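You operate a simulated robot arm through the tools that you are given. There is no shell and no other tool. Be economical: measure what you need, move in short steps, check, and stop when the job is done.

You run a simulated two-armed robot. Do the job below in one go: nothing can be reset, and whatever is moved stays where it is left.

TASK
Fetch the small brown tub and set it on top of the blue spool. Press the down arrow key of the left separator three times. Fetch the long blue carton and set it on the top of the front detector head. Open the blue bench drawer, fetch the red test card marked "Iron 2.5 mm" from the narrow clear patch of the long bench and set it in the inside of the blue bench drawer, then shut the drawer. Stack the carton that says "Pasta twists" from the narrow clear patch of the long bench on top of the carton marked "Test". Open the green bench drawer, fetch the white spool and set it in the inside of the green bench drawer and shut the drawer again. Any order will do. Set down upright: long blue carton.

Only the result counts: the job must be done as asked and must still hold three seconds after the hand-in. Knocking over, shifting, dropping, spilling or breaking anything else fails it.

THE ROBOT
Two 7-joint arms with four-finger grippers on one trunk, on a base that drives. Base frame: it is fixed to the floor where the robot stands at the start and does not move with it; the origin is under the middle of the robot, x ahead of it, y to its left, z up; the surface under the hand at the start is at about z = 0.82. Units: m, degrees, N and s.
The left shoulder is at the start at [0.04, 0.181, 1.004], the right one opposite. With the tool pointing down near the work surface each hand reaches from about 0.3 to 0.82 m from the robot's upright axis, wherever it stands, measured 20 degrees to its own side. Places, roughly: blue bench drawer [-2.5, 7.4, 0.7]; blue carton, tall cream test carton, teal carton [-3.5, 7.5, 0.75]; blue spool (6x6x5 cm) [0.6, 0.5, 0.4]; down arrow key of the left separator [-4.2, 2, 1]; green bench drawer [-2.9, 7.4, 0.7]; inside of the blue bench drawer [-2.5, 7.5, 0.7]; inside of the green bench drawer [-2.9, 7.5, 0.7]; long blue carton [-7.5, 3.25, 0.75]; red test card [-3.5, 7.5, 0.75]; small brown tub [0.5, 0.25, 0.5]; top of the front detector head (20x54 cm) [-7.18, 1.38, 1.02]; white spool (6x6x5 cm) [-3.1, 7.7, 0.8]. Payload 3.67 kg a hand.
Tool frame (each hand has its own): the origin (TCP) lies between the finger pads and is the grasp point; the fingertips stand 0.028 m ahead of it; z points along the fingers, y is the line along which they close. The gripper opens to 0.112 m. The gripper's body begins 0.073 m behind the TCP.
Orientation is told as [roll, pitch, yaw] about the base's x, y, z axes, in that order, counted from this pose: with the fingers straight down and closing along the base's y, the tool's x points along the base's -x, its y along +y and its z along -z.

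THE INTERFACE
- The arms move only by the tool send_rows. It takes "left_rows", "right_rows" or both (then of equal length, played together; a hand with none holds still); each is a list of rows, each a list of 7 numbers: the shift along the tool's x, y, z in m, then the turn, a rotation vector about the tool's x, y, z in degrees, then the closure, from 0 (fully open) to 1 (shut). In form: [[x, y, z, wx, wy, wz, claw], ...]. A call has 1 to 12 rows; each row is the pose to reach, as a shift and turn from the pose commanded when the call began, along the tool's axes at that moment. Each row takes 0.2 s and may step no farther than 0.05 m and 8.6 degrees from the row before; otherwise, or with a gripper value out of range, the whole call is refused. Where a pose cannot be reached the arm comes as near as it can. A force on the tool above 40 N (or 10 N above the force at the start of the call, whichever is more), or a blocked arm, ends the call early, and 0.2 s more pass. Each finger halts on what it meets, pressing with about 41 N; the grip force reading is that of the motor and also rises with nothing between the fingers. The clock runs only during rows and for 0.2 s after the last one: add rows that repeat a pose to give the fingers time. It gives the time, the measured TCP pose, the force on the tool (base axes), the opening and the grip force at its end, in the units of the frame above (readings bear some noise), with the torque about the TCP (base axes, N m) and any sound that the robot's microphone picked up.
- Cameras (640 x 400 px; columns grow to the right, rows downward): "scene" is now at [0.095, 0.041, 1.2541]; the picture's right is [0.47, -0.88, 0.00], its down [-0.52, -0.27, -0.81] and it looks along [0.72, 0.38, -0.58] (base axes); focal length 248 px, centre (320, 200). "left" rides on the left gripper at [0.06, 0.018, -0.104] in its tool frame; the picture's right is [-0.29, 0.96, 0.00], its down [-0.80, -0.24, -0.55] and it looks along [-0.53, -0.16, 0.83] (tool axes); focal length 234 px, centre (320, 200). "right" rides on the right gripper at [0.06, -0.018, -0.104] in its tool frame; the picture's right is [0.29, 0.96, 0.00], its down [-0.80, 0.24, -0.55] and it looks along [-0.53, 0.16, 0.83] (tool axes); focal length 234 px, centre (320, 200). There is no depth. A picture from a camera that has moved, and an enlarged one, comes with that camera's place and axes in the base frame and with its lens. The place of the scene camera against the robot may be out by one fixed shift of up to 0.025 m in any direction.
- capture(camera): a new picture of that camera. The clock stands still meanwhile.
- lift_body(by): slides the trunk up (or, below 0, down) by that many m; the arms and the scene camera ride with it, the base frame stays. It gives what a move gives, with no picture.
- base_move(legs): drives the robot by 1 to 6 legs, each [ahead, left, turn to the left] in m, m and degrees, along the robot's own axes; the way and the turn of a leg run together, so that a leg with both is an arc; at most 1.5 m and 180 degrees a leg. The arms and the cameras ride along, it lands a little off, and it stops where it bumps. It gives what a move gives.
- aim_head(pan, tilt): turns the head with the scene camera to pan (to the left, within 86 degrees either way) and tilt (down, from -29 to 69), counted from straight ahead of the robot. It gives what a move gives.
- inspect(camera, box): a new picture of the part [left, top, right, bottom] of that camera's present view, enlarged. The clock stands still meanwhile.
- sign_off(): hands the job in; it is judged then, once.

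Work in short steps. Places have to be worked out from the pictures, the camera data and where the tool is seen: move nearer, look again, correct. Check each grasp and each placing, and mend what went wrong. You have 217 turns and 228 pictures in all, those below and enlarged ones among them. Open the grippers and draw the arms clear of the work before you hand the job in, unless the task says otherwise; then end with one line.

The tools are called after "Request:" by a JSON object that holds its "method" and its "body". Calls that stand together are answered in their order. send_rows: Moves the arms, as the interface text tells. Its arguments: {"type":"object","properties":{"left_rows":{"type":"array","items":{"type":"array","items":{"type":"number"}}},"right_rows":{"type":"array","items":{"type":"array","items":{"type":"number"}}}},"required":[]} The other tools are called the same way: lift_body (by) slides the trunk up or down; base_move (legs) drives the base; aim_head (pan, tilt) turns the head that bears the scene camera; capture (camera) takes a picture; inspect (camera, box) takes an enlarged picture of a part of a camera's view; sign_off () hands the job in.

At the start:

```text
time: 0.0
left_eef_pos: [0.3957, 0.5983, 0.9994]
left_tcp_rot: [-0.1, 0.1, 0.0]
left_ft_force: [-0.5, -0.5, 0.1]
left_moment: [-0.03, -0.04, 0.0]
left_opening: 0.1119
left_grip_force: 0.0
right_eef_pos: [0.5006, 0.0727, 0.9999]
right_tcp_rot: [0.0, 0.0, 0.0]
right_ft_force: [-1.1, -0.4, 0.2]
right_moment: [0.02, 0.01, 0.02]
right_opening: 0.112
right_grip_force: 0.1
trunk travel left (down, up): [-0.125, 0.389]
robot x, y, heading: [0.0008, -0.0001, 0.0]
head pan, tilt: [27.9, 35.7]
```

scene: 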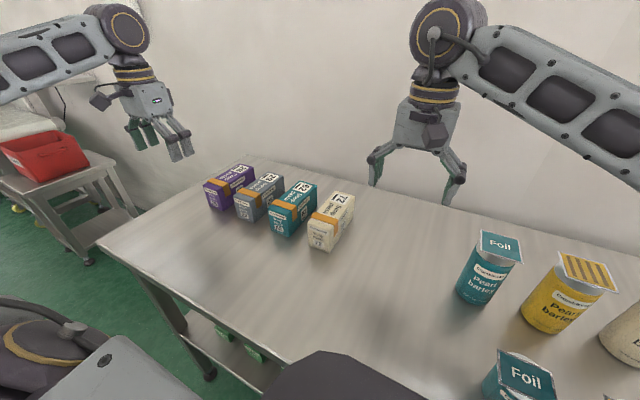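
right: 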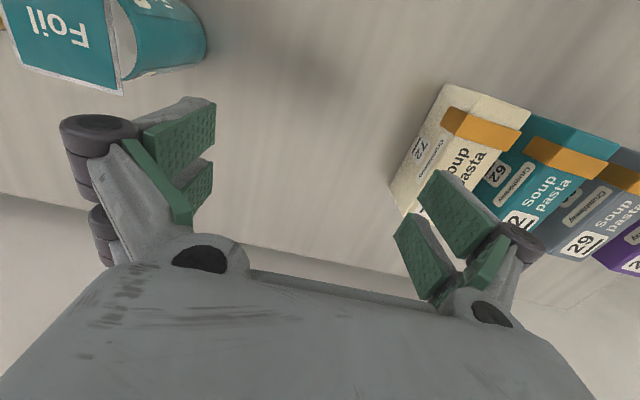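
left: 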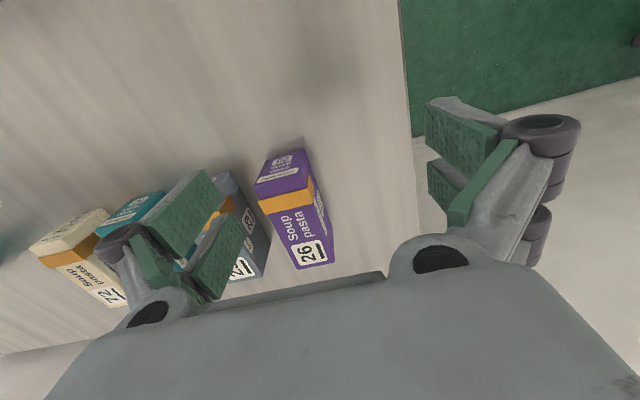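

The first pictures show the bench top with cartons and cans. The spool and tub should be on a shelf under it, so I'll tilt the head down to look.

Request:
{"method": "aim_head", "body": {"pan": 30, "tilt": 65}}

Request:
{"method": "capture", "body": {"camera": "scene"}}

```text
time: 0.9
left_eef_pos: [0.3946, 0.5975, 0.9989]
left_tcp_rot: [0.0, 0.1, 0.0]
left_ft_force: [0.0, 0.1, 0.1]
left_moment: [0.01, 0.0, -0.02]
left_opening: 0.1121
left_grip_force: 0.1
right_eef_pos: [0.501, 0.0736, 0.9998]
right_tcp_rot: [-0.1, 0.0, 0.1]
right_ft_force: [-0.6, 0.1, 0.3]
right_moment: [0.0, 0.0, 0.01]
right_opening: 0.1118
right_grip_force: 0.0
trunk travel left (down, up): [-0.125, 0.389]
robot x, y, heading: [0.0008, -0.0015, 0.1]
head pan, tilt: [30.0, 65.0]
```

```text
224 pictures are left
camera scene: at [0.0701, 0.0304, 1.2154], right [0.5, -0.87, 0.0], down [-0.78, -0.45, -0.42], along [0.37, 0.21, -0.91], focal length 248 px, centre (320, 200)
```

scene: 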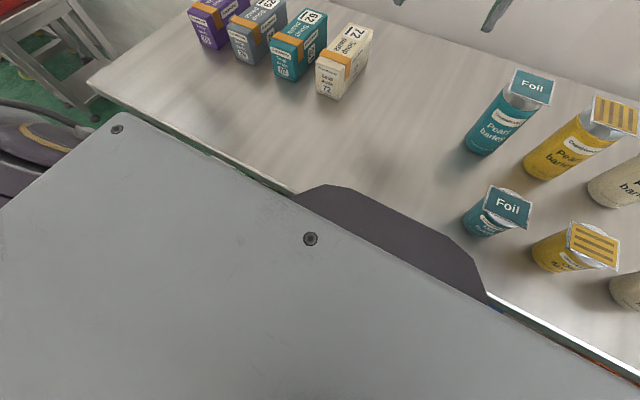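

The bench hides the shelf. I'll back off to see under it, with the head tilted lower.

Request:
{"method": "base_move", "body": {"legs": [[-0.6, 0, 0]]}}

Request:
{"method": "aim_head", "body": {"pan": 15, "tilt": 40}}

Request:
{"method": "capture", "body": {"camera": "scene"}}

```text
time: 3.4
left_eef_pos: [0.0309, 0.6474, 0.9964]
left_tcp_rot: [-0.2, 0.1, 3.9]
left_ft_force: [0.5, 1.2, -0.5]
left_moment: [-0.11, 0.02, 0.01]
left_opening: 0.1117
left_grip_force: 0.0
right_eef_pos: [0.1731, 0.1308, 0.9976]
right_tcp_rot: [-0.2, 0.1, 3.8]
right_ft_force: [0.4, 1.2, -1.0]
right_moment: [-0.11, 0.0, 0.02]
right_opening: 0.1121
right_grip_force: 0.0
trunk travel left (down, up): [-0.125, 0.389]
robot x, y, heading: [-0.3261, 0.0181, 3.8]
head pan, tilt: [30.0, 65.0]
stopped in leg 1: the robot was blocked; the commanded pose is now the measured one
```

```text
time: 4.2
left_eef_pos: [0.0296, 0.6441, 0.9999]
left_tcp_rot: [0.1, -0.1, 3.9]
left_ft_force: [0.2, 0.7, -0.8]
left_moment: [0.0, 0.02, -0.01]
left_opening: 0.1121
left_grip_force: 0.0
right_eef_pos: [0.1731, 0.1272, 0.9994]
right_tcp_rot: [0.0, 0.1, 3.8]
right_ft_force: [0.8, 0.0, 0.8]
right_moment: [-0.02, 0.01, 0.0]
right_opening: 0.112
right_grip_force: 0.0
trunk travel left (down, up): [-0.125, 0.389]
robot x, y, heading: [-0.3228, 0.0211, 3.9]
head pan, tilt: [15.0, 40.0]
```

```text
223 pictures are left
camera scene: at [-0.2254, 0.0488, 1.2475], right [0.33, -0.95, 0.0], down [-0.61, -0.21, -0.77], along [0.72, 0.25, -0.64], focal length 248 px, centre (320, 200)
```

scene: 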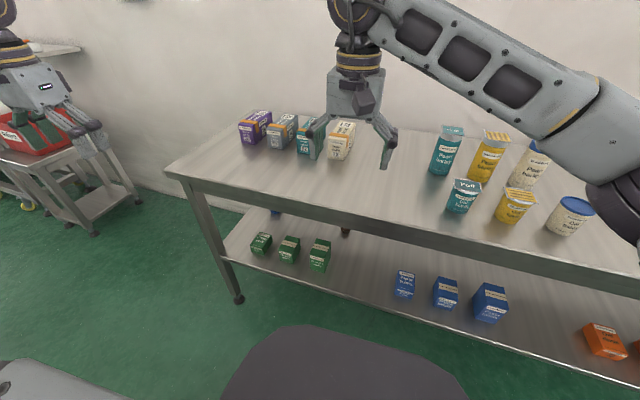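

I see a lower shelf with cartons. The base bumped something behind, so I'll look to both sides before driving again.

Request:
{"method": "aim_head", "body": {"pan": 86, "tilt": 30}}

Request:
{"method": "capture", "body": {"camera": "scene"}}

Request:
{"method": "aim_head", "body": {"pan": -86, "tilt": 30}}

Request:
{"method": "capture", "body": {"camera": "scene"}}

```text
time: 5.7
left_eef_pos: [0.0288, 0.6434, 1.0016]
left_tcp_rot: [0.1, -0.1, 3.9]
left_ft_force: [0.2, 0.2, 0.9]
left_moment: [-0.01, 0.01, 0.01]
left_opening: 0.1119
left_grip_force: 0.1
right_eef_pos: [0.1723, 0.1261, 0.9999]
right_tcp_rot: [0.0, 0.0, 3.8]
right_ft_force: [-0.2, -0.1, 0.8]
right_moment: [-0.02, 0.0, 0.01]
right_opening: 0.1118
right_grip_force: 0.2
trunk travel left (down, up): [-0.125, 0.389]
robot x, y, heading: [-0.3243, 0.0202, 3.8]
head pan, tilt: [85.9, 30.0]
```

```text
222 pictures are left
camera scene: at [-0.3061, 0.111, 1.263], right [1.0, 0.0, 0.0], down [0.0, -0.5, -0.87], along [0.0, 0.87, -0.5], focal length 248 px, centre (320, 200)
```

scene: 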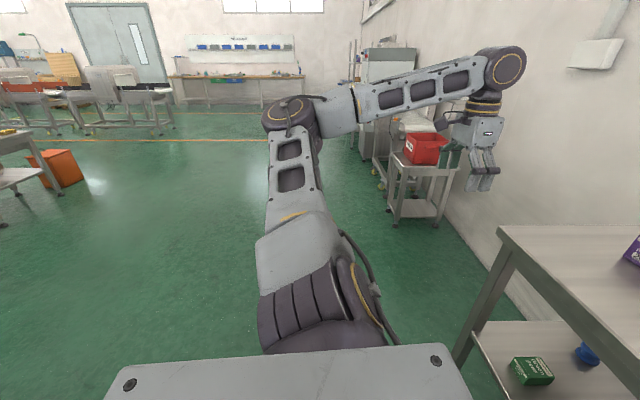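

```text
time: 8.3
left_eef_pos: [0.0305, 0.6433, 1.0012]
left_tcp_rot: [0.1, 0.0, 4.0]
left_ft_force: [1.1, 0.3, 1.0]
left_moment: [0.03, 0.01, 0.0]
left_opening: 0.1118
left_grip_force: 0.0
right_eef_pos: [0.1709, 0.1264, 0.9992]
right_tcp_rot: [0.0, 0.0, 3.9]
right_ft_force: [-0.1, -0.7, -0.2]
right_moment: [0.0, -0.01, -0.02]
right_opening: 0.1119
right_grip_force: 0.1
trunk travel left (down, up): [-0.125, 0.389]
robot x, y, heading: [-0.3234, 0.0168, 3.9]
head pan, tilt: [-85.9, 30.0]
```

```text
221 pictures are left
camera scene: at [-0.2936, -0.0689, 1.263], right [-0.99, -0.14, 0.0], down [-0.07, 0.49, -0.87], along [0.12, -0.86, -0.5], focal length 248 px, centre (320, 200)
```

scene: 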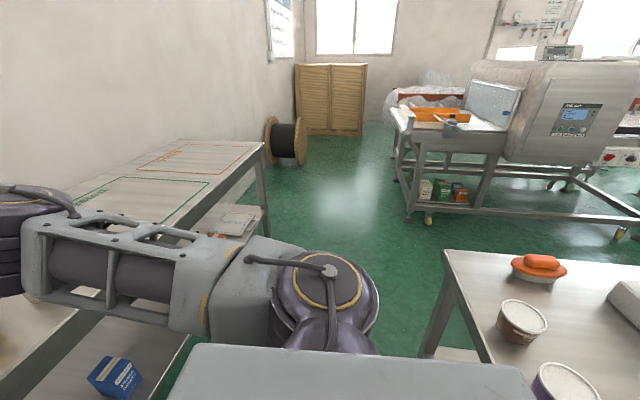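

There's a table behind with tubs on it, and the aisle opens to the left. I'll lower the trunk and look under the bench to find the spool and tub.

Request:
{"method": "lift_body", "body": {"by": -0.12}}

Request:
{"method": "aim_head", "body": {"pan": 15, "tilt": 35}}

Request:
{"method": "capture", "body": {"camera": "scene"}}

Request:
{"method": "capture", "body": {"camera": "right"}}

```text
time: 9.8
left_eef_pos: [0.0286, 0.6435, 0.8827]
left_tcp_rot: [0.0, -0.2, 3.8]
left_ft_force: [-0.3, -0.5, -0.4]
left_moment: [0.02, -0.02, 0.0]
left_opening: 0.1121
left_grip_force: 0.1
right_eef_pos: [0.1719, 0.1266, 0.8813]
right_tcp_rot: [0.0, 0.1, 3.8]
right_ft_force: [0.0, -0.6, -0.2]
right_moment: [0.02, -0.04, 0.01]
right_opening: 0.1118
right_grip_force: 0.1
trunk travel left (down, up): [-0.005, 0.509]
robot x, y, heading: [-0.3209, 0.0182, 4.1]
head pan, tilt: [-85.9, 30.0]
```

```text
time: 11.5
left_eef_pos: [0.0284, 0.6427, 0.8812]
left_tcp_rot: [0.0, -0.2, 3.8]
left_ft_force: [0.0, 0.8, 0.6]
left_moment: [0.04, 0.0, -0.01]
left_opening: 0.1121
left_grip_force: 0.1
right_eef_pos: [0.172, 0.1262, 0.8806]
right_tcp_rot: [0.0, 0.0, 3.8]
right_ft_force: [-0.1, -0.9, 0.2]
right_moment: [0.0, -0.01, 0.01]
right_opening: 0.1119
right_grip_force: 0.1
trunk travel left (down, up): [-0.005, 0.509]
robot x, y, heading: [-0.3208, 0.0176, 3.9]
head pan, tilt: [15.0, 35.0]
```

```text
220 pictures are left
camera scene: at [-0.223, 0.0491, 1.136], right [0.32, -0.95, 0.0], down [-0.54, -0.19, -0.82], along [0.77, 0.27, -0.57], focal length 248 px, centre (320, 200)
```

scene: 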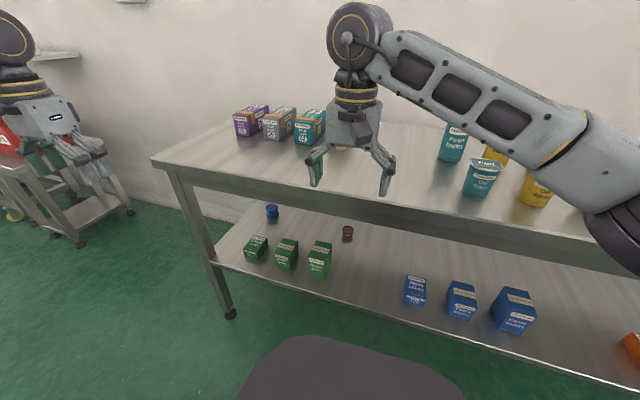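

```text
219 pictures are left
camera right: at [0.1138, 0.1041, 0.9847], right [-0.35, 0.94, 0.0], down [0.78, 0.29, 0.55], along [0.52, 0.19, -0.83], focal length 234 px, centre (320, 200)
```

right: 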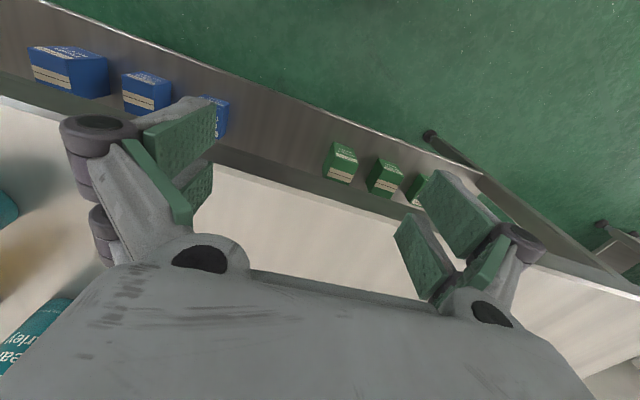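

Both targets show on the lower shelf: the blue spool near (0.6, 0.57) and a small brown tub near (0.59, 0.2). First I'll move the right hand aside and up, and tilt the left hand to 30° below horizontal.

Request:
{"method": "send_rows", "body": {"left_rows": [[0, 0, 0, 0, -8, 0, 0], [0, 0, 0, 0, -16, 0, 0], [0, 0, 0, 0, -24, 0, 0], [0, 0, 0, 0, -32, 0, 0], [0, 0, 0, 0, -40, 0, 0], [0, 0, 0, 0, -48, 0, 0], [0, 0, 0, 0, -56, 0, 0], [0, 0, 0, 0, -60, 0, 0]], "right_rows": [[0, -0.04, -0.015, 0, 0, 0, 0], [0, -0.08, -0.03, 0, 0, 0, 0], [0, -0.12, -0.045, 0, 0, 0, 0], [0, -0.16, -0.06, 0, 0, 0, 0], [0, -0.2, -0.075, 0, 0, 0, 0], [0, -0.24, -0.09, 0, 0, 0, 0], [0, -0.28, -0.1, 0, 0, 0, 0], [0, -0.32, -0.1, 0, 0, 0, 0]]}}

Request:
{"method": "base_move", "body": {"legs": [[0.08, 0, -3.9]]}}

Request:
{"method": "capture", "body": {"camera": "scene"}}

Request:
{"method": "capture", "body": {"camera": "left"}}

```text
time: 13.3
left_eef_pos: [0.0303, 0.6426, 0.8831]
left_tcp_rot: [0.3, -60.1, 3.6]
left_ft_force: [0.4, -1.0, 0.1]
left_moment: [0.02, 0.0, -0.03]
left_opening: 0.1122
left_grip_force: 0.1
right_eef_pos: [0.1947, -0.1936, 0.9779]
right_tcp_rot: [0.1, 0.0, 3.8]
right_ft_force: [-0.5, -1.6, 0.0]
right_moment: [0.04, -0.01, -0.01]
right_opening: 0.1121
right_grip_force: 0.0
trunk travel left (down, up): [-0.005, 0.509]
robot x, y, heading: [-0.3228, 0.018, 3.9]
head pan, tilt: [15.0, 35.0]
```

```text
time: 14.4
left_eef_pos: [0.1564, 0.6173, 0.881]
left_tcp_rot: [0.3, -60.0, -0.5]
left_ft_force: [0.2, -0.1, -0.1]
left_moment: [0.02, 0.03, 0.05]
left_opening: 0.1123
left_grip_force: 0.0
right_eef_pos: [0.2595, -0.2269, 0.9758]
right_tcp_rot: [0.0, 0.1, -0.3]
right_ft_force: [1.2, 0.9, 0.1]
right_moment: [-0.01, 0.06, 0.01]
right_opening: 0.1119
right_grip_force: 0.1
trunk travel left (down, up): [-0.005, 0.509]
robot x, y, heading: [-0.2437, 0.02, -0.2]
head pan, tilt: [15.0, 35.0]
```

```text
218 pictures are left
camera scene: at [-0.139, 0.0438, 1.1358], right [0.25, -0.97, 0.0], down [-0.56, -0.15, -0.82], along [0.79, 0.21, -0.57], focal length 248 px, centre (320, 200)
```

scene: 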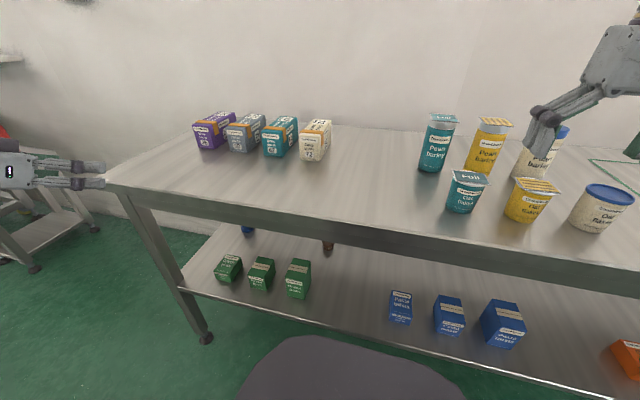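

```text
217 pictures are left
camera left: at [0.0366, 0.6358, 0.8817], right [0.15, 0.96, 0.25], down [-0.08, -0.24, 0.97], along [0.99, -0.17, 0.04], focal length 234 px, centre (320, 200)
```

left: 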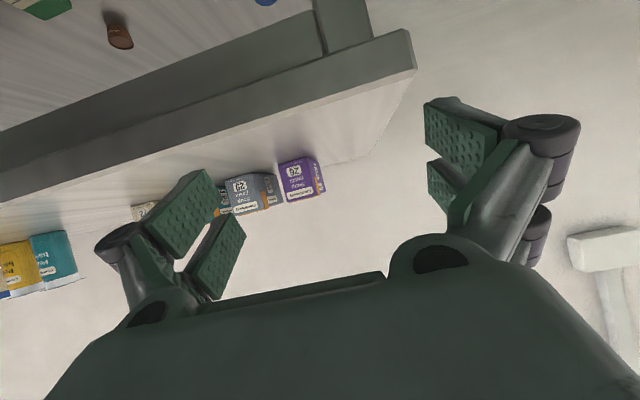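

The tub and spool are visible in the left hand camera too. I'll lower the left hand in front of the shelf opening for a level view.

Request:
{"method": "send_rows", "body": {"left_rows": [[0.03, -0.025, 0.014, 0, 0, 0, 0], [0.06, -0.05, 0.028, 0, 0, 0, 0], [0.09, -0.075, 0.043, 0, 0, 0, 0], [0.12, -0.1, 0.057, 0, 0, 0, 0], [0.15, -0.125, 0.071, 0, 0, 0, 0], [0.18, -0.15, 0.085, 0, 0, 0, 0], [0.21, -0.175, 0.1, 0, 0, 0, 0], [0.24, -0.2, 0.114, 0, 0, 0, 0], [0.27, -0.225, 0.128, 0, 0, 0, 0], [0.3, -0.25, 0.142, 0, 0, 0, 0], [0.33, -0.26, 0.157, 0, 0, 0, 0], [0.345, -0.26, 0.165, 0, 0, 0, 0]]}}

Request:
{"method": "capture", "body": {"camera": "left"}}

```text
time: 17.0
left_eef_pos: [0.1244, 0.3589, 0.5003]
left_tcp_rot: [0.2, -60.1, -0.4]
left_ft_force: [-0.4, 0.2, 0.4]
left_moment: [-0.01, 0.01, -0.01]
left_opening: 0.1117
left_grip_force: 0.0
left hand out of reach, approached as far as the arm can: row 4, 5, 6, 7, 8, 9, 10
right_eef_pos: [0.2587, -0.2273, 0.9758]
right_tcp_rot: [0.0, 0.0, -0.4]
right_ft_force: [-0.3, 0.0, 0.2]
right_moment: [-0.02, -0.03, 0.01]
right_opening: 0.1119
right_grip_force: 0.0
trunk travel left (down, up): [-0.005, 0.509]
robot x, y, heading: [-0.2446, 0.0194, -0.2]
head pan, tilt: [15.0, 35.0]
```

```text
216 pictures are left
camera left: at [0.0032, 0.3764, 0.5], right [0.15, 0.96, 0.25], down [-0.08, -0.24, 0.97], along [0.99, -0.16, 0.04], focal length 234 px, centre (320, 200)
```

left: 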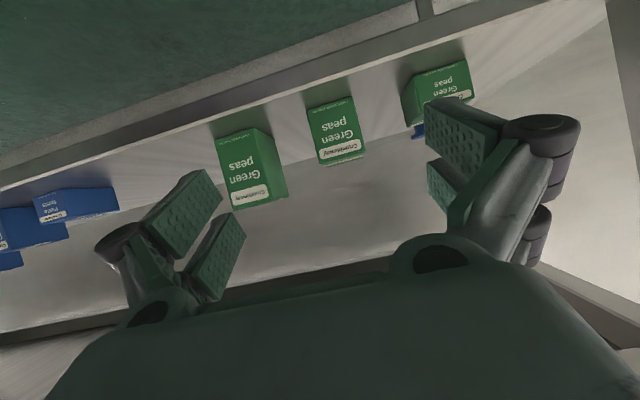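

From two views the tub sits at about (0.54, 0.19, 0.43) and the spool at (0.54, 0.54). A green carton stands partly in front of the tub, so I'll approach at a yaw from the right. I'll strafe right first.

Request:
{"method": "base_move", "body": {"legs": [[0.03, -0.22, 0]]}}

Request:
{"method": "send_rows", "body": {"left_rows": [[0, 0, 0, 4, 0, -6.9, 0], [0, 0, 0, 7.5, 0, -13, 0], [0, 0, 0, 11, 0, -19, 0], [0, 0, 0, 14, 0, -24.2, 0]]}}

Request:
{"method": "capture", "body": {"camera": "left"}}

Request:
{"method": "capture", "body": {"camera": "scene"}}

```text
time: 18.8
left_eef_pos: [0.1511, 0.1351, 0.5003]
left_tcp_rot: [0.3, -60.1, -0.6]
left_ft_force: [-0.7, -0.1, -0.1]
left_moment: [0.01, 0.0, 0.02]
left_opening: 0.1123
left_grip_force: 0.1
right_eef_pos: [0.2878, -0.4524, 0.9769]
right_tcp_rot: [0.1, 0.0, -0.5]
right_ft_force: [0.4, -0.7, 0.3]
right_moment: [0.03, -0.03, 0.02]
right_opening: 0.112
right_grip_force: 0.1
trunk travel left (down, up): [-0.005, 0.509]
robot x, y, heading: [-0.2132, -0.2042, -0.2]
head pan, tilt: [15.0, 35.0]
```

```text
time: 19.8
left_eef_pos: [0.1513, 0.1362, 0.5017]
left_tcp_rot: [-46.8, -50.0, 38.7]
left_ft_force: [-0.4, -0.2, -0.2]
left_moment: [-0.03, 0.02, -0.03]
left_opening: 0.1119
left_grip_force: 0.1
right_eef_pos: [0.2884, -0.4515, 0.9772]
right_tcp_rot: [0.0, 0.0, -0.4]
right_ft_force: [0.2, -0.2, 0.1]
right_moment: [-0.06, 0.03, -0.01]
right_opening: 0.1119
right_grip_force: 0.1
trunk travel left (down, up): [-0.005, 0.509]
robot x, y, heading: [-0.2134, -0.1995, -0.2]
head pan, tilt: [15.0, 35.0]
```

```text
215 pictures are left
camera left: at [0.0321, 0.1519, 0.492], right [0.15, 0.96, -0.23], down [-0.08, 0.24, 0.97], along [0.99, -0.13, 0.11], focal length 234 px, centre (320, 200)
```

left: 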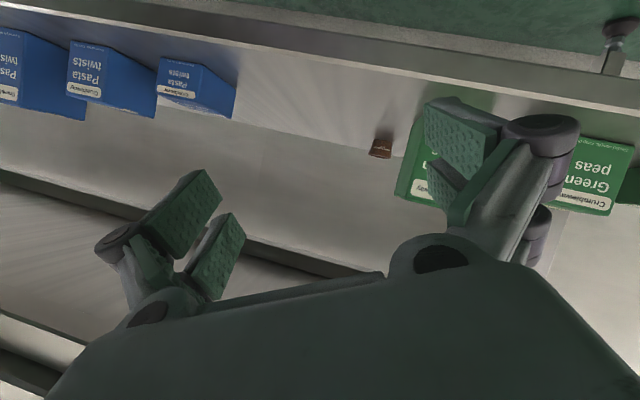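

```text
214 pictures are left
camera scene: at [-0.1111, -0.1796, 1.136], right [0.26, -0.97, 0.0], down [-0.55, -0.15, -0.82], along [0.79, 0.21, -0.57], focal length 248 px, centre (320, 200)
```

scene: 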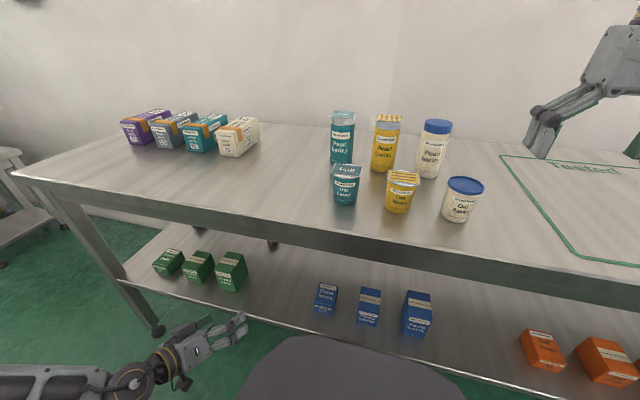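

I composed the yaw wrongly (it came out as a roll), so I'll undo it and apply a true yaw about the vertical.

Request:
{"method": "send_rows", "body": {"left_rows": [[0, 0, 0, -3.5, 0, 6, 0], [0, 0, 0, -7, 0, 12.1, 0], [0, 0, 0, -10.5, 0, 18.1, 0], [0, 0, 0, -14, 0, 24.2, 0]]}}

Request:
{"method": "send_rows", "body": {"left_rows": [[0, 0, 0, -6.5, 0, -3.75, 0], [0, 0, 0, -13, 0, -7.5, 0], [0, 0, 0, -19.5, 0, -11.25, 0], [0, 0, 0, -26, 0, -15, 0]]}}

Request:
{"method": "capture", "body": {"camera": "left"}}

```text
time: 20.8
left_eef_pos: [0.1513, 0.1353, 0.5004]
left_tcp_rot: [0.5, -60.1, -0.7]
left_ft_force: [0.7, 0.1, 0.8]
left_moment: [0.0, 0.0, -0.01]
left_opening: 0.112
left_grip_force: 0.1
right_eef_pos: [0.2881, -0.4507, 0.9767]
right_tcp_rot: [0.1, 0.1, -0.3]
right_ft_force: [0.4, -0.6, 0.2]
right_moment: [-0.01, -0.04, 0.01]
right_opening: 0.1121
right_grip_force: 0.2
trunk travel left (down, up): [-0.005, 0.509]
robot x, y, heading: [-0.2151, -0.1999, -0.3]
head pan, tilt: [15.0, 35.0]
```

```text
time: 21.8
left_eef_pos: [0.1526, 0.1362, 0.5004]
left_tcp_rot: [0.3, -60.1, 29.5]
left_ft_force: [0.8, 0.4, 0.5]
left_moment: [-0.01, 0.01, 0.0]
left_opening: 0.1121
left_grip_force: 0.1
right_eef_pos: [0.2883, -0.4523, 0.9763]
right_tcp_rot: [0.0, 0.1, -0.3]
right_ft_force: [0.7, 0.2, -0.3]
right_moment: [-0.01, -0.04, -0.03]
right_opening: 0.1119
right_grip_force: 0.1
trunk travel left (down, up): [-0.005, 0.509]
robot x, y, heading: [-0.214, -0.1982, -0.0]
head pan, tilt: [15.0, 35.0]
```

```text
213 pictures are left
camera left: at [0.0394, 0.0911, 0.5003], right [-0.35, 0.9, 0.25], down [0.05, -0.25, 0.97], along [0.93, 0.35, 0.04], focal length 234 px, centre (320, 200)
```

left: 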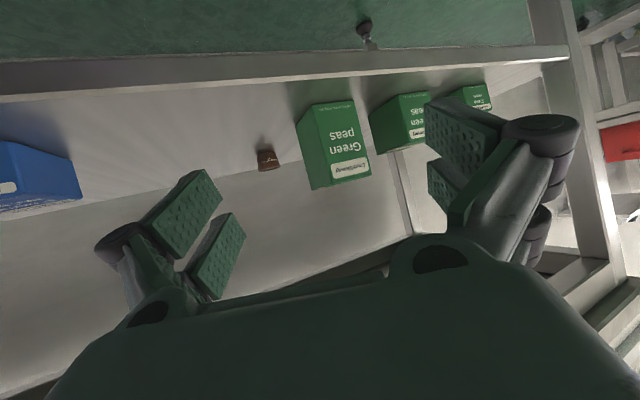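

The tub is about 4.6 cm tall, centred near (0.54, 0.19, 0.407) on a shelf at z≈0.384. I'll move to a pre-grasp point on the approach line, with the fingers partly closed.

Request:
{"method": "send_rows", "body": {"left_rows": [[-0.006, -0.036, 0.01, 0, 0, 0, 0.1], [-0.012, -0.072, 0.03, 0, 0, 0, 0.2], [-0.018, -0.105, 0.06, 0, 0, 0, 0.3], [-0.025, -0.135, 0.095, 0, 0, 0, 0.3], [-0.032, -0.145, 0.13, 0, 0, 0, 0.3], [-0.038, -0.145, 0.166, 0, 0, 0, 0.3]]}}

Request:
{"method": "capture", "body": {"camera": "left"}}

Request:
{"method": "capture", "body": {"camera": "scene"}}

```text
time: 23.1
left_eef_pos: [0.3642, 0.0903, 0.4509]
left_tcp_rot: [0.2, -60.1, 29.6]
left_ft_force: [-0.1, 0.2, 0.2]
left_moment: [-0.01, 0.01, -0.01]
left_opening: 0.0781
left_grip_force: 0.1
right_eef_pos: [0.2879, -0.451, 0.978]
right_tcp_rot: [0.1, 0.0, -0.4]
right_ft_force: [0.1, 0.0, 0.4]
right_moment: [-0.01, 0.0, 0.0]
right_opening: 0.112
right_grip_force: 0.0
trunk travel left (down, up): [-0.005, 0.509]
robot x, y, heading: [-0.2137, -0.2007, 0.2]
head pan, tilt: [15.0, 35.0]
```

```text
212 pictures are left
camera left: at [0.2511, 0.0444, 0.4507], right [-0.35, 0.9, 0.25], down [0.05, -0.25, 0.97], along [0.94, 0.35, 0.04], focal length 234 px, centre (320, 200)
```

left: 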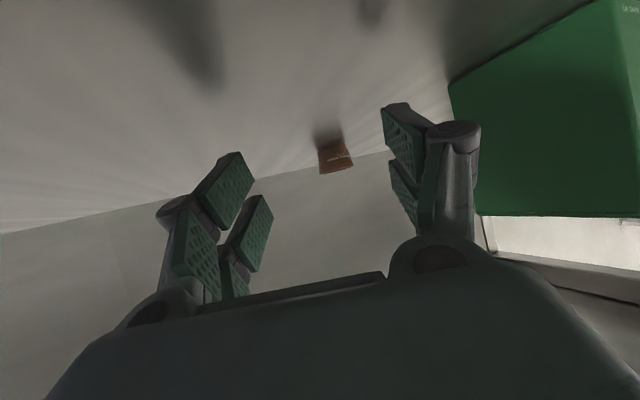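

```text
211 pictures are left
camera scene: at [-0.1109, -0.1797, 1.136], right [0.26, -0.97, 0.0], down [-0.55, -0.15, -0.82], along [0.79, 0.21, -0.57], focal length 248 px, centre (320, 200)
```

scene: 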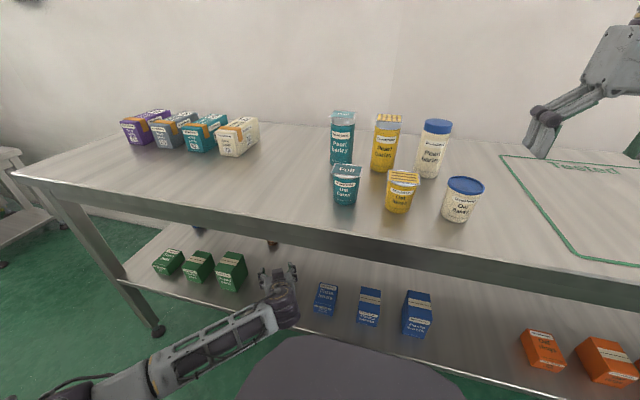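

Triangulation confirms the tub at (0.541, 0.189, 0.41). I'll move in between tub and carton, then close.

Request:
{"method": "send_rows", "body": {"left_rows": [[-0.016, 0, 0.04, 0, 0, 0, 0.3], [-0.032, 0, 0.08, 0, 0, 0, 0.3], [-0.048, 0, 0.12, 0, 0, 0, 0.3], [-0.06, 0, 0.155, 0, 0, 0, 0.3], [-0.066, -0.001, 0.175, 0, 0, 0, 0.3], [-0.072, -0.001, 0.193, 0, 0, 0, 0.3]]}}

Request:
{"method": "capture", "body": {"camera": "left"}}

```text
time: 24.6
left_eef_pos: [0.5424, 0.1884, 0.4241]
left_tcp_rot: [-0.4, -61.0, 29.9]
left_ft_force: [-9.4, -7.0, 35.2]
left_moment: [-0.33, 0.34, -0.01]
left_opening: 0.0937
left_grip_force: 28.0
right_eef_pos: [0.2857, -0.4534, 0.9791]
right_tcp_rot: [0.1, -0.1, -0.4]
right_ft_force: [0.6, 0.6, 0.3]
right_moment: [0.0, 0.04, -0.02]
right_opening: 0.112
right_grip_force: 0.1
trunk travel left (down, up): [-0.005, 0.509]
robot x, y, heading: [-0.2169, -0.2011, -0.3]
head pan, tilt: [15.0, 35.0]
```

```text
210 pictures are left
camera left: at [0.4299, 0.1449, 0.4228], right [-0.35, 0.9, 0.25], down [0.03, -0.25, 0.97], along [0.94, 0.35, 0.06], focal length 234 px, centre (320, 200)
```

left: 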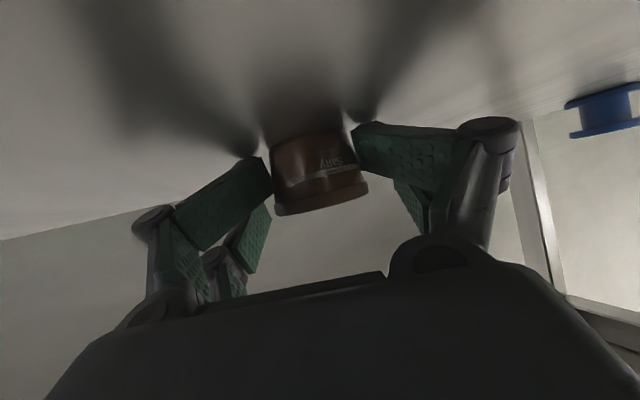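

The fingertips touch the shelf with the tub between the fingers. I'll raise about 1.5 cm and close.

Request:
{"method": "send_rows", "body": {"left_rows": [[-0.014, 0, -0.008, 0, 0, 0, 0.3], [-0.014, 0, -0.008, 0, 0, 0, 0.5], [-0.014, 0, -0.008, 0, 0, 0, 0.7], [-0.014, 0, -0.008, 0, 0, 0, 0.7], [-0.014, 0, -0.008, 0, 0, 0, 0.7]]}}

Request:
{"method": "capture", "body": {"camera": "left"}}

```text
time: 25.8
left_eef_pos: [0.5407, 0.1888, 0.4343]
left_tcp_rot: [-0.1, -60.3, 29.7]
left_ft_force: [-3.2, -3.7, 23.7]
left_moment: [-0.02, -0.12, -0.02]
left_opening: 0.0456
left_grip_force: 41.0
right_eef_pos: [0.2863, -0.4512, 0.9772]
right_tcp_rot: [0.0, -0.1, -0.4]
right_ft_force: [0.2, -0.2, -0.1]
right_moment: [0.01, 0.0, 0.03]
right_opening: 0.1123
right_grip_force: 0.0
trunk travel left (down, up): [-0.005, 0.509]
robot x, y, heading: [-0.2134, -0.2034, -0.3]
head pan, tilt: [15.0, 35.0]
```

```text
209 pictures are left
camera left: at [0.4269, 0.145, 0.4341], right [-0.35, 0.9, 0.25], down [0.04, -0.25, 0.97], along [0.94, 0.35, 0.05], focal length 234 px, centre (320, 200)
```

left: 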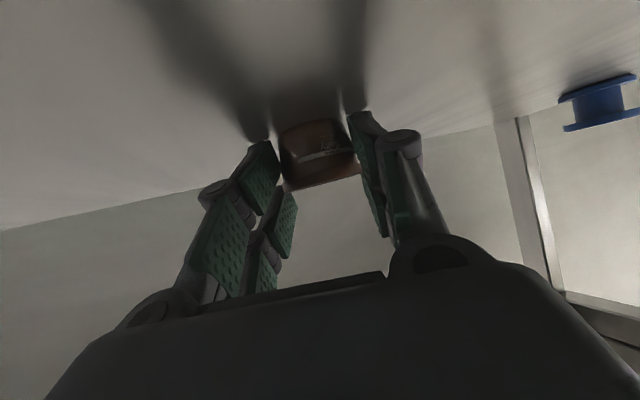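

The tub is gripped at a 4.6 cm opening. I'll lift it 10 cm and check.

Request:
{"method": "send_rows", "body": {"left_rows": [[-0.022, 0, -0.0125, 0, 0, 0, 0.7], [-0.043, 0, -0.025, 0, 0, 0, 0.7], [-0.065, 0, -0.0375, 0, 0, 0, 0.7], [-0.0866, 0, -0.05, 0, 0, 0, 0.7]]}}

Request:
{"method": "capture", "body": {"camera": "left"}}

Request:
{"method": "capture", "body": {"camera": "scene"}}

```text
time: 26.8
left_eef_pos: [0.5404, 0.1927, 0.5329]
left_tcp_rot: [0.2, -59.9, 29.4]
left_ft_force: [0.4, -0.6, -0.8]
left_moment: [-0.02, 0.02, 0.02]
left_opening: 0.0449
left_grip_force: 41.3
right_eef_pos: [0.2877, -0.4521, 0.9767]
right_tcp_rot: [-0.1, 0.0, -0.4]
right_ft_force: [-0.4, 0.3, 0.3]
right_moment: [0.01, -0.05, 0.02]
right_opening: 0.1119
right_grip_force: 0.1
trunk travel left (down, up): [-0.005, 0.509]
robot x, y, heading: [-0.2184, -0.2025, -0.3]
head pan, tilt: [15.0, 35.0]
```

```text
208 pictures are left
camera left: at [0.4276, 0.1474, 0.5341], right [-0.35, 0.9, 0.25], down [0.05, -0.25, 0.97], along [0.94, 0.35, 0.04], focal length 234 px, centre (320, 200)
```

left: 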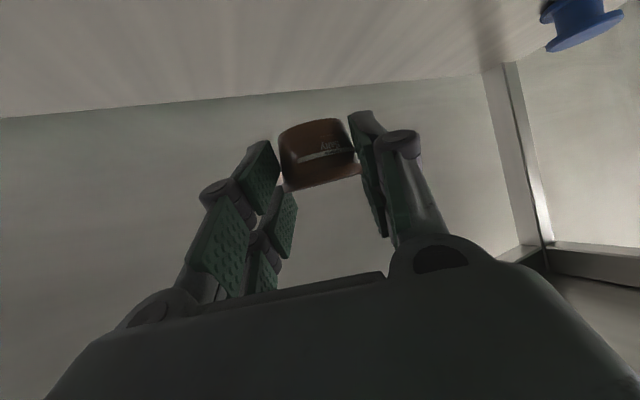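

```text
207 pictures are left
camera scene: at [-0.111, -0.1798, 1.136], right [0.26, -0.97, 0.0], down [-0.55, -0.15, -0.82], along [0.79, 0.21, -0.57], focal length 248 px, centre (320, 200)
```

scene: 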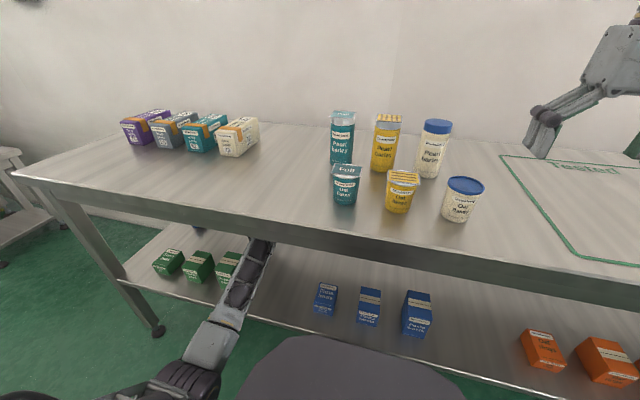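

The tub is held clear and the path over the cartons is free. I'll strafe the base left to bring the tub near the spool.

Request:
{"method": "base_move", "body": {"legs": [[0.015, 0.3, 0.3]]}}

Request:
{"method": "capture", "body": {"camera": "left"}}

Request:
{"method": "capture", "body": {"camera": "scene"}}

```text
time: 28.9
left_eef_pos: [0.5551, 0.4974, 0.5333]
left_tcp_rot: [0.1, -60.0, 29.8]
left_ft_force: [0.2, 0.3, -0.5]
left_moment: [-0.01, 0.0, -0.01]
left_opening: 0.0448
left_grip_force: 40.8
right_eef_pos: [0.3031, -0.1472, 0.9783]
right_tcp_rot: [0.0, 0.0, -0.2]
right_ft_force: [0.4, 0.4, -0.2]
right_moment: [-0.03, 0.0, -0.01]
right_opening: 0.1121
right_grip_force: 0.1
trunk travel left (down, up): [-0.005, 0.509]
robot x, y, heading: [-0.201, 0.0997, 0.1]
head pan, tilt: [15.0, 35.0]
```

```text
206 pictures are left
camera left: at [0.4422, 0.4522, 0.5339], right [-0.35, 0.9, 0.25], down [0.05, -0.25, 0.97], along [0.93, 0.35, 0.04], focal length 234 px, centre (320, 200)
```

left: 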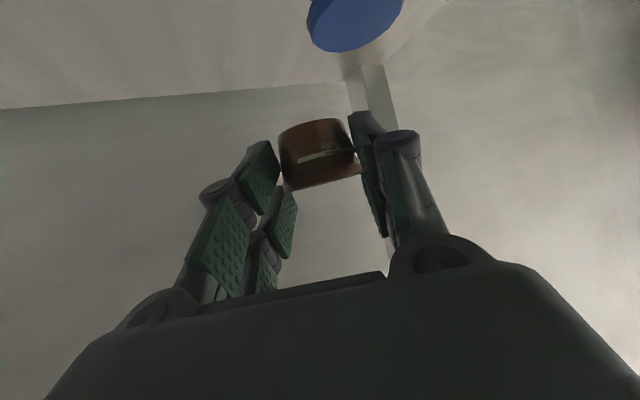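

```text
205 pictures are left
camera scene: at [-0.0957, 0.1241, 1.136], right [0.26, -0.97, 0.0], down [-0.55, -0.15, -0.82], along [0.79, 0.21, -0.57], focal length 248 px, centre (320, 200)
```

scene: 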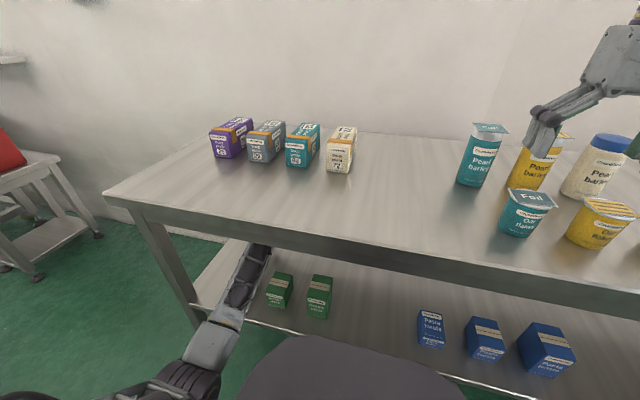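

The spool's top disc is centred at about (0.553, 0.540). I'll shift the tub over it and lower to just above contact.

Request:
{"method": "send_rows", "body": {"left_rows": [[-0.004, 0.018, 0.006, 0, 0, 0, 0.7], [-0.0074, 0.0364, 0.0128, 0, 0, 0, 0.7], [0.0074, 0.0364, 0.0213, 0, 0, 0, 0.7], [0.018, 0.0364, 0.0275, 0, 0, 0, 0.7]]}}

Request:
{"method": "capture", "body": {"camera": "left"}}

```text
time: 29.9
left_eef_pos: [0.5488, 0.5358, 0.5051]
left_tcp_rot: [0.2, -60.0, 29.7]
left_ft_force: [1.0, 0.9, -0.2]
left_moment: [0.02, 0.02, 0.01]
left_opening: 0.045
left_grip_force: 41.1
right_eef_pos: [0.3035, -0.147, 0.9772]
right_tcp_rot: [0.0, 0.0, -0.2]
right_ft_force: [-0.3, -0.2, -0.7]
right_moment: [0.01, -0.01, -0.01]
right_opening: 0.1121
right_grip_force: 0.1
trunk travel left (down, up): [-0.005, 0.509]
robot x, y, heading: [-0.1978, 0.1028, 0.1]
head pan, tilt: [15.0, 35.0]
```

```text
204 pictures are left
camera left: at [0.4368, 0.4906, 0.504], right [-0.35, 0.9, 0.25], down [0.05, -0.25, 0.97], along [0.93, 0.35, 0.05], focal length 234 px, centre (320, 200)
```

left: 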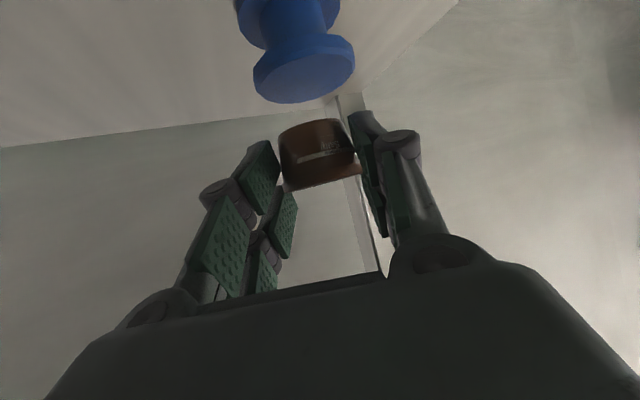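

The spool is right beneath, with its centre about (0.556, 0.545). On the same shelf, the TCP should end about 5 cm above the grasp height, at z≈0.484. I'll correct and lower close to contact.

Request:
{"method": "send_rows", "body": {"left_rows": [[-0.003, 0.0027, 0.006, 0, 0, 0, 0.7], [0.005, 0.0027, 0.011, 0, 0, 0, 0.7], [0.012, 0.0027, 0.0154, 0, 0, 0, 0.7], [0.012, 0.0027, 0.0154, 0, 0, 0, 0.7]]}}

Request:
{"method": "capture", "body": {"camera": "left"}}

```text
time: 30.9
left_eef_pos: [0.5536, 0.5432, 0.4882]
left_tcp_rot: [0.1, -60.2, 29.8]
left_ft_force: [-0.1, 0.5, -0.3]
left_moment: [-0.01, 0.0, -0.02]
left_opening: 0.0449
left_grip_force: 40.7
right_eef_pos: [0.303, -0.1467, 0.9762]
right_tcp_rot: [0.0, 0.1, -0.2]
right_ft_force: [-0.3, -0.4, -0.4]
right_moment: [0.0, 0.01, 0.04]
right_opening: 0.1122
right_grip_force: 0.0
trunk travel left (down, up): [-0.005, 0.509]
robot x, y, heading: [-0.1993, 0.1015, -0.1]
head pan, tilt: [15.0, 35.0]
```

```text
203 pictures are left
camera left: at [0.4414, 0.4981, 0.4877], right [-0.35, 0.9, 0.25], down [0.05, -0.25, 0.97], along [0.93, 0.35, 0.05], focal length 234 px, centre (320, 200)
```

left: 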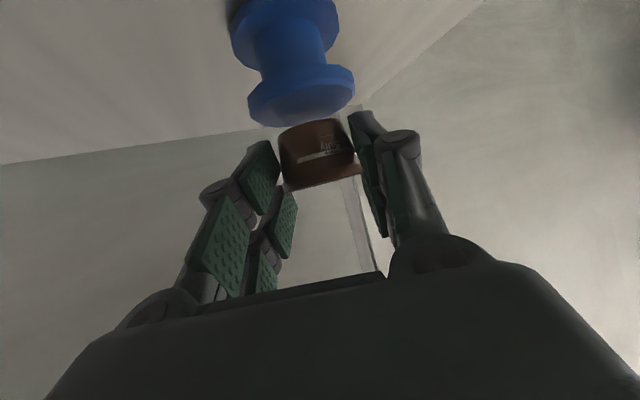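

No contact yet; visually about 1–1.5 cm gap remains. I'll lower in small steps watching the force.

Request:
{"method": "send_rows", "body": {"left_rows": [[0.001, 0, 0.003, 0, 0, 0, 0.7], [0.005, 0, 0.006, 0, 0, 0, 0.7], [0.005, 0, 0.006, 0, 0, 0, 0.7]]}}

Request:
{"method": "capture", "body": {"camera": "left"}}

```text
time: 31.6
left_eef_pos: [0.5562, 0.5433, 0.4794]
left_tcp_rot: [0.1, -60.2, 29.8]
left_ft_force: [-0.2, -0.1, -0.3]
left_moment: [0.06, 0.02, -0.02]
left_opening: 0.0449
left_grip_force: 41.3
right_eef_pos: [0.3039, -0.1481, 0.9759]
right_tcp_rot: [0.0, -0.1, -0.1]
right_ft_force: [0.5, 0.5, 0.6]
right_moment: [-0.01, -0.02, 0.0]
right_opening: 0.1122
right_grip_force: 0.1
trunk travel left (down, up): [-0.005, 0.509]
robot x, y, heading: [-0.2003, 0.0992, -0.2]
head pan, tilt: [15.0, 35.0]
```

```text
202 pictures are left
camera left: at [0.4434, 0.4988, 0.4793], right [-0.35, 0.9, 0.25], down [0.05, -0.25, 0.97], along [0.93, 0.35, 0.05], focal length 234 px, centre (320, 200)
```

left: 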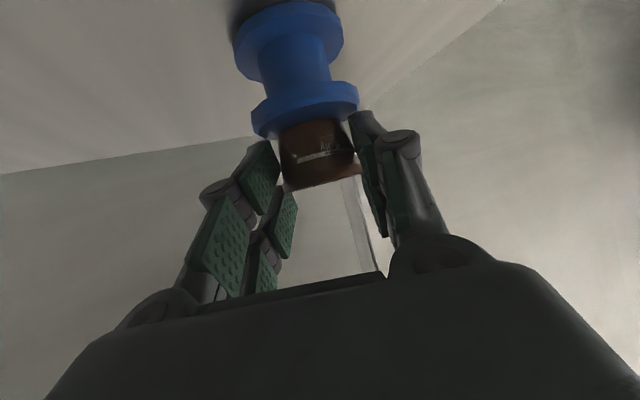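

Still no contact and it's well aligned. I'll continue down in small steps.

Request:
{"method": "send_rows", "body": {"left_rows": [[0.0026, 0, 0.0015, 0, 0, 0, 0.7], [0.0052, 0, 0.003, 0, 0, 0, 0.7], [0.0052, 0, 0.003, 0, 0, 0, 0.7]]}}

Request:
{"method": "capture", "body": {"camera": "left"}}

```text
time: 32.5
left_eef_pos: [0.5571, 0.5441, 0.4795]
left_tcp_rot: [0.0, -60.5, 29.9]
left_ft_force: [-0.9, 1.8, 14.6]
left_moment: [0.17, -0.1, 0.02]
left_opening: 0.0452
left_grip_force: 40.8
right_eef_pos: [0.3038, -0.1487, 0.9781]
right_tcp_rot: [0.1, 0.0, -0.2]
right_ft_force: [0.4, 0.1, 0.7]
right_moment: [0.0, 0.02, 0.0]
right_opening: 0.1116
right_grip_force: 0.0
trunk travel left (down, up): [-0.005, 0.509]
robot x, y, heading: [-0.1987, 0.102, -0.2]
head pan, tilt: [15.0, 35.0]
```

```text
201 pictures are left
camera left: at [0.4442, 0.4988, 0.4776], right [-0.35, 0.9, 0.25], down [0.04, -0.25, 0.97], along [0.93, 0.35, 0.05], focal length 234 px, centre (320, 200)
```

left: 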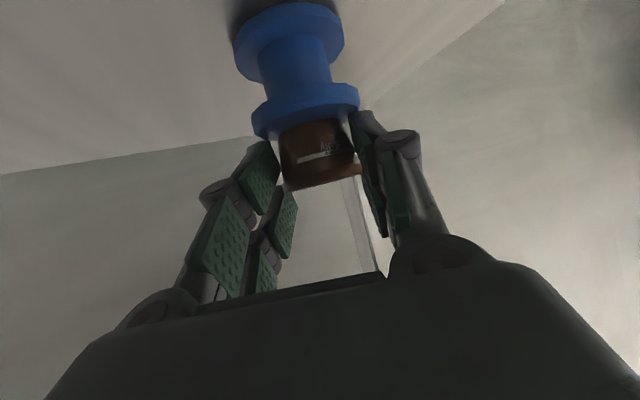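

Contact: 14.6 N upward. I'll zoom in to check the tub is centred on the spool before releasing.

Request:
{"method": "inspect", "body": {"camera": "left", "box": [220, 60, 400, 200]}}

```text
2.86 times, centred on (310, 130) of left
camera zoom: at [0.4442, 0.4988, 0.4776], right [-0.35, 0.9, 0.25], down [0.04, -0.25, 0.97], along [0.93, 0.35, 0.05], focal length 669 px, centre (349, 400)
```

zoom: 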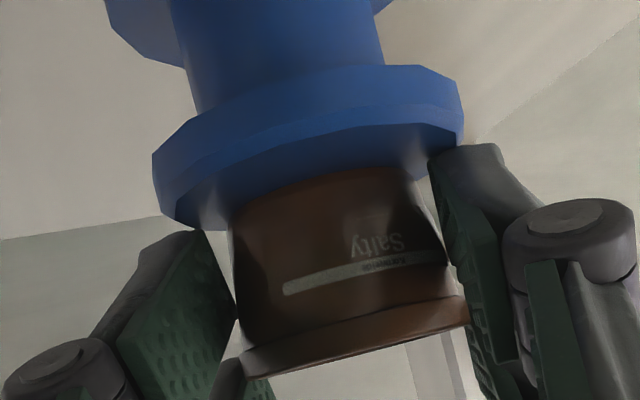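

The tub is centred on the spool within a few mm. I'll relieve the pressure, open, and draw back along the tool axis.

Request:
{"method": "send_rows", "body": {"left_rows": [[-0.0035, 0, -0.002, 0, 0, 0, 0.7], [-0.0035, 0, -0.002, 0, 0, 0, 0.55], [-0.0035, 0, -0.002, 0, 0, 0, 0.4], [-0.0035, 0, -0.002, 0, 0, 0, 0.25], [-0.0035, 0, -0.002, 0, 0, 0, 0.25], [-0.0035, 0, -0.03, 0, 0, 0, 0.25], [-0.0035, 0, -0.07, 0, 0, 0, 0.25], [-0.0035, 0, -0.11, 0, 0, 0, 0.25]]}}

Request:
{"method": "capture", "body": {"camera": "left"}}

```text
time: 34.2
left_eef_pos: [0.4727, 0.4998, 0.5289]
left_tcp_rot: [0.2, -60.1, 29.7]
left_ft_force: [0.0, 0.9, 0.5]
left_moment: [-0.01, 0.02, 0.03]
left_opening: 0.0842
left_grip_force: 0.0
right_eef_pos: [0.3025, -0.1469, 0.9776]
right_tcp_rot: [0.0, 0.1, -0.3]
right_ft_force: [0.1, 0.1, -0.7]
right_moment: [0.0, 0.01, 0.03]
right_opening: 0.112
right_grip_force: 0.1
trunk travel left (down, up): [-0.005, 0.509]
robot x, y, heading: [-0.1963, 0.0982, -0.2]
head pan, tilt: [15.0, 35.0]
```

```text
199 pictures are left
camera left: at [0.3608, 0.4535, 0.5287], right [-0.35, 0.9, 0.25], down [0.05, -0.25, 0.97], along [0.93, 0.35, 0.05], focal length 234 px, centre (320, 200)
```

left: 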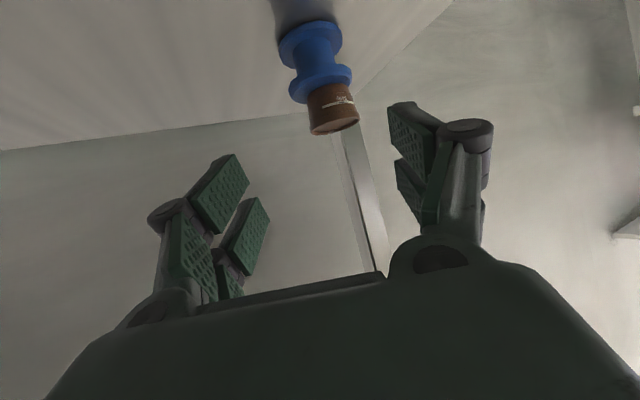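

The tub stands upright on the spool. I'll withdraw the hand horizontally out of the shelf.

Request:
{"method": "send_rows", "body": {"left_rows": [[0.025, 0, -0.043, 0, 0, 0, 0.25], [0.05, 0, -0.0866, 0, 0, 0, 0.25], [0.075, 0, -0.13, 0, 0, 0, 0.25], [0.1, 0, -0.173, 0, 0, 0, 0.25], [0.125, 0, -0.2165, 0, 0, 0, 0.25], [0.15, 0, -0.26, 0, 0, 0, 0.25], [0.175, 0, -0.303, 0, 0, 0, 0.25], [0.2, 0, -0.346, 0, 0, 0, 0.25]]}}

Request:
{"method": "capture", "body": {"camera": "scene"}}

```text
refused: row 2 steps farther than a row can; nothing moved
```

```text
198 pictures are left
camera scene: at [-0.0961, 0.123, 1.1361], right [0.26, -0.97, 0.0], down [-0.55, -0.15, -0.82], along [0.79, 0.21, -0.57], focal length 248 px, centre (320, 200)
```

scene: 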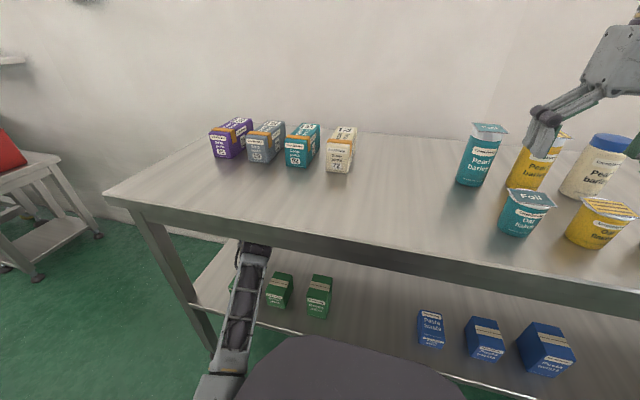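

A row stepped slightly too far, so I'll resend with smaller steps.

Request:
{"method": "send_rows", "body": {"left_rows": [[0.022, 0, -0.038, 0, 0, 0, 0.25], [0.044, 0, -0.076, 0, 0, 0, 0.25], [0.066, 0, -0.114, 0, 0, 0, 0.25], [0.088, 0, -0.152, 0, 0, 0, 0.25], [0.11, 0, -0.19, 0, 0, 0, 0.25], [0.132, 0, -0.228, 0, 0, 0, 0.25], [0.154, 0, -0.266, 0, 0, 0, 0.25], [0.176, 0, -0.304, 0, 0, 0, 0.25], [0.198, 0, -0.342, 0, 0, 0, 0.25]]}}

Request:
{"method": "capture", "body": {"camera": "left"}}

Request:
{"method": "capture", "body": {"camera": "scene"}}

```text
time: 35.0
left_eef_pos: [0.3858, 0.4909, 0.5625]
left_tcp_rot: [20.1, -65.1, 11.0]
left_ft_force: [0.4, 0.2, -0.5]
left_moment: [-0.04, -0.02, -0.01]
left_opening: 0.0839
left_grip_force: 0.0
right_eef_pos: [0.304, -0.1465, 0.976]
right_tcp_rot: [0.0, 0.0, -0.2]
right_ft_force: [-0.8, -0.6, 0.4]
right_moment: [0.01, 0.02, 0.02]
right_opening: 0.1121
right_grip_force: 0.0
trunk travel left (down, up): [-0.005, 0.509]
robot x, y, heading: [-0.1976, 0.0995, 0.0]
head pan, tilt: [15.0, 35.0]
stopped in row 3 (left hand): the arm was blocked; the commanded pose is now the measured one
```

```text
197 pictures are left
camera left: at [0.2734, 0.4487, 0.5516], right [-0.35, 0.85, 0.4], down [0.02, -0.42, 0.91], along [0.94, 0.32, 0.13], focal length 234 px, centre (320, 200)
```

left: 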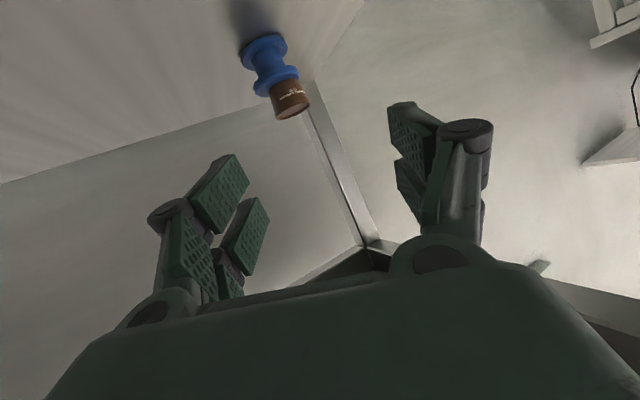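

```text
196 pictures are left
camera scene: at [-0.096, 0.1234, 1.1359], right [0.26, -0.97, 0.0], down [-0.55, -0.15, -0.82], along [0.79, 0.21, -0.57], focal length 248 px, centre (320, 200)
```

scene: 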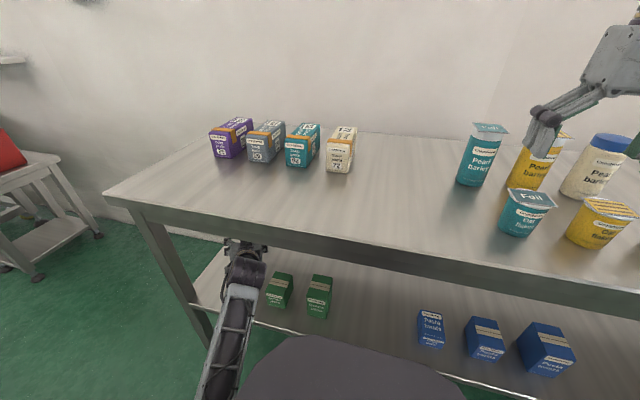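

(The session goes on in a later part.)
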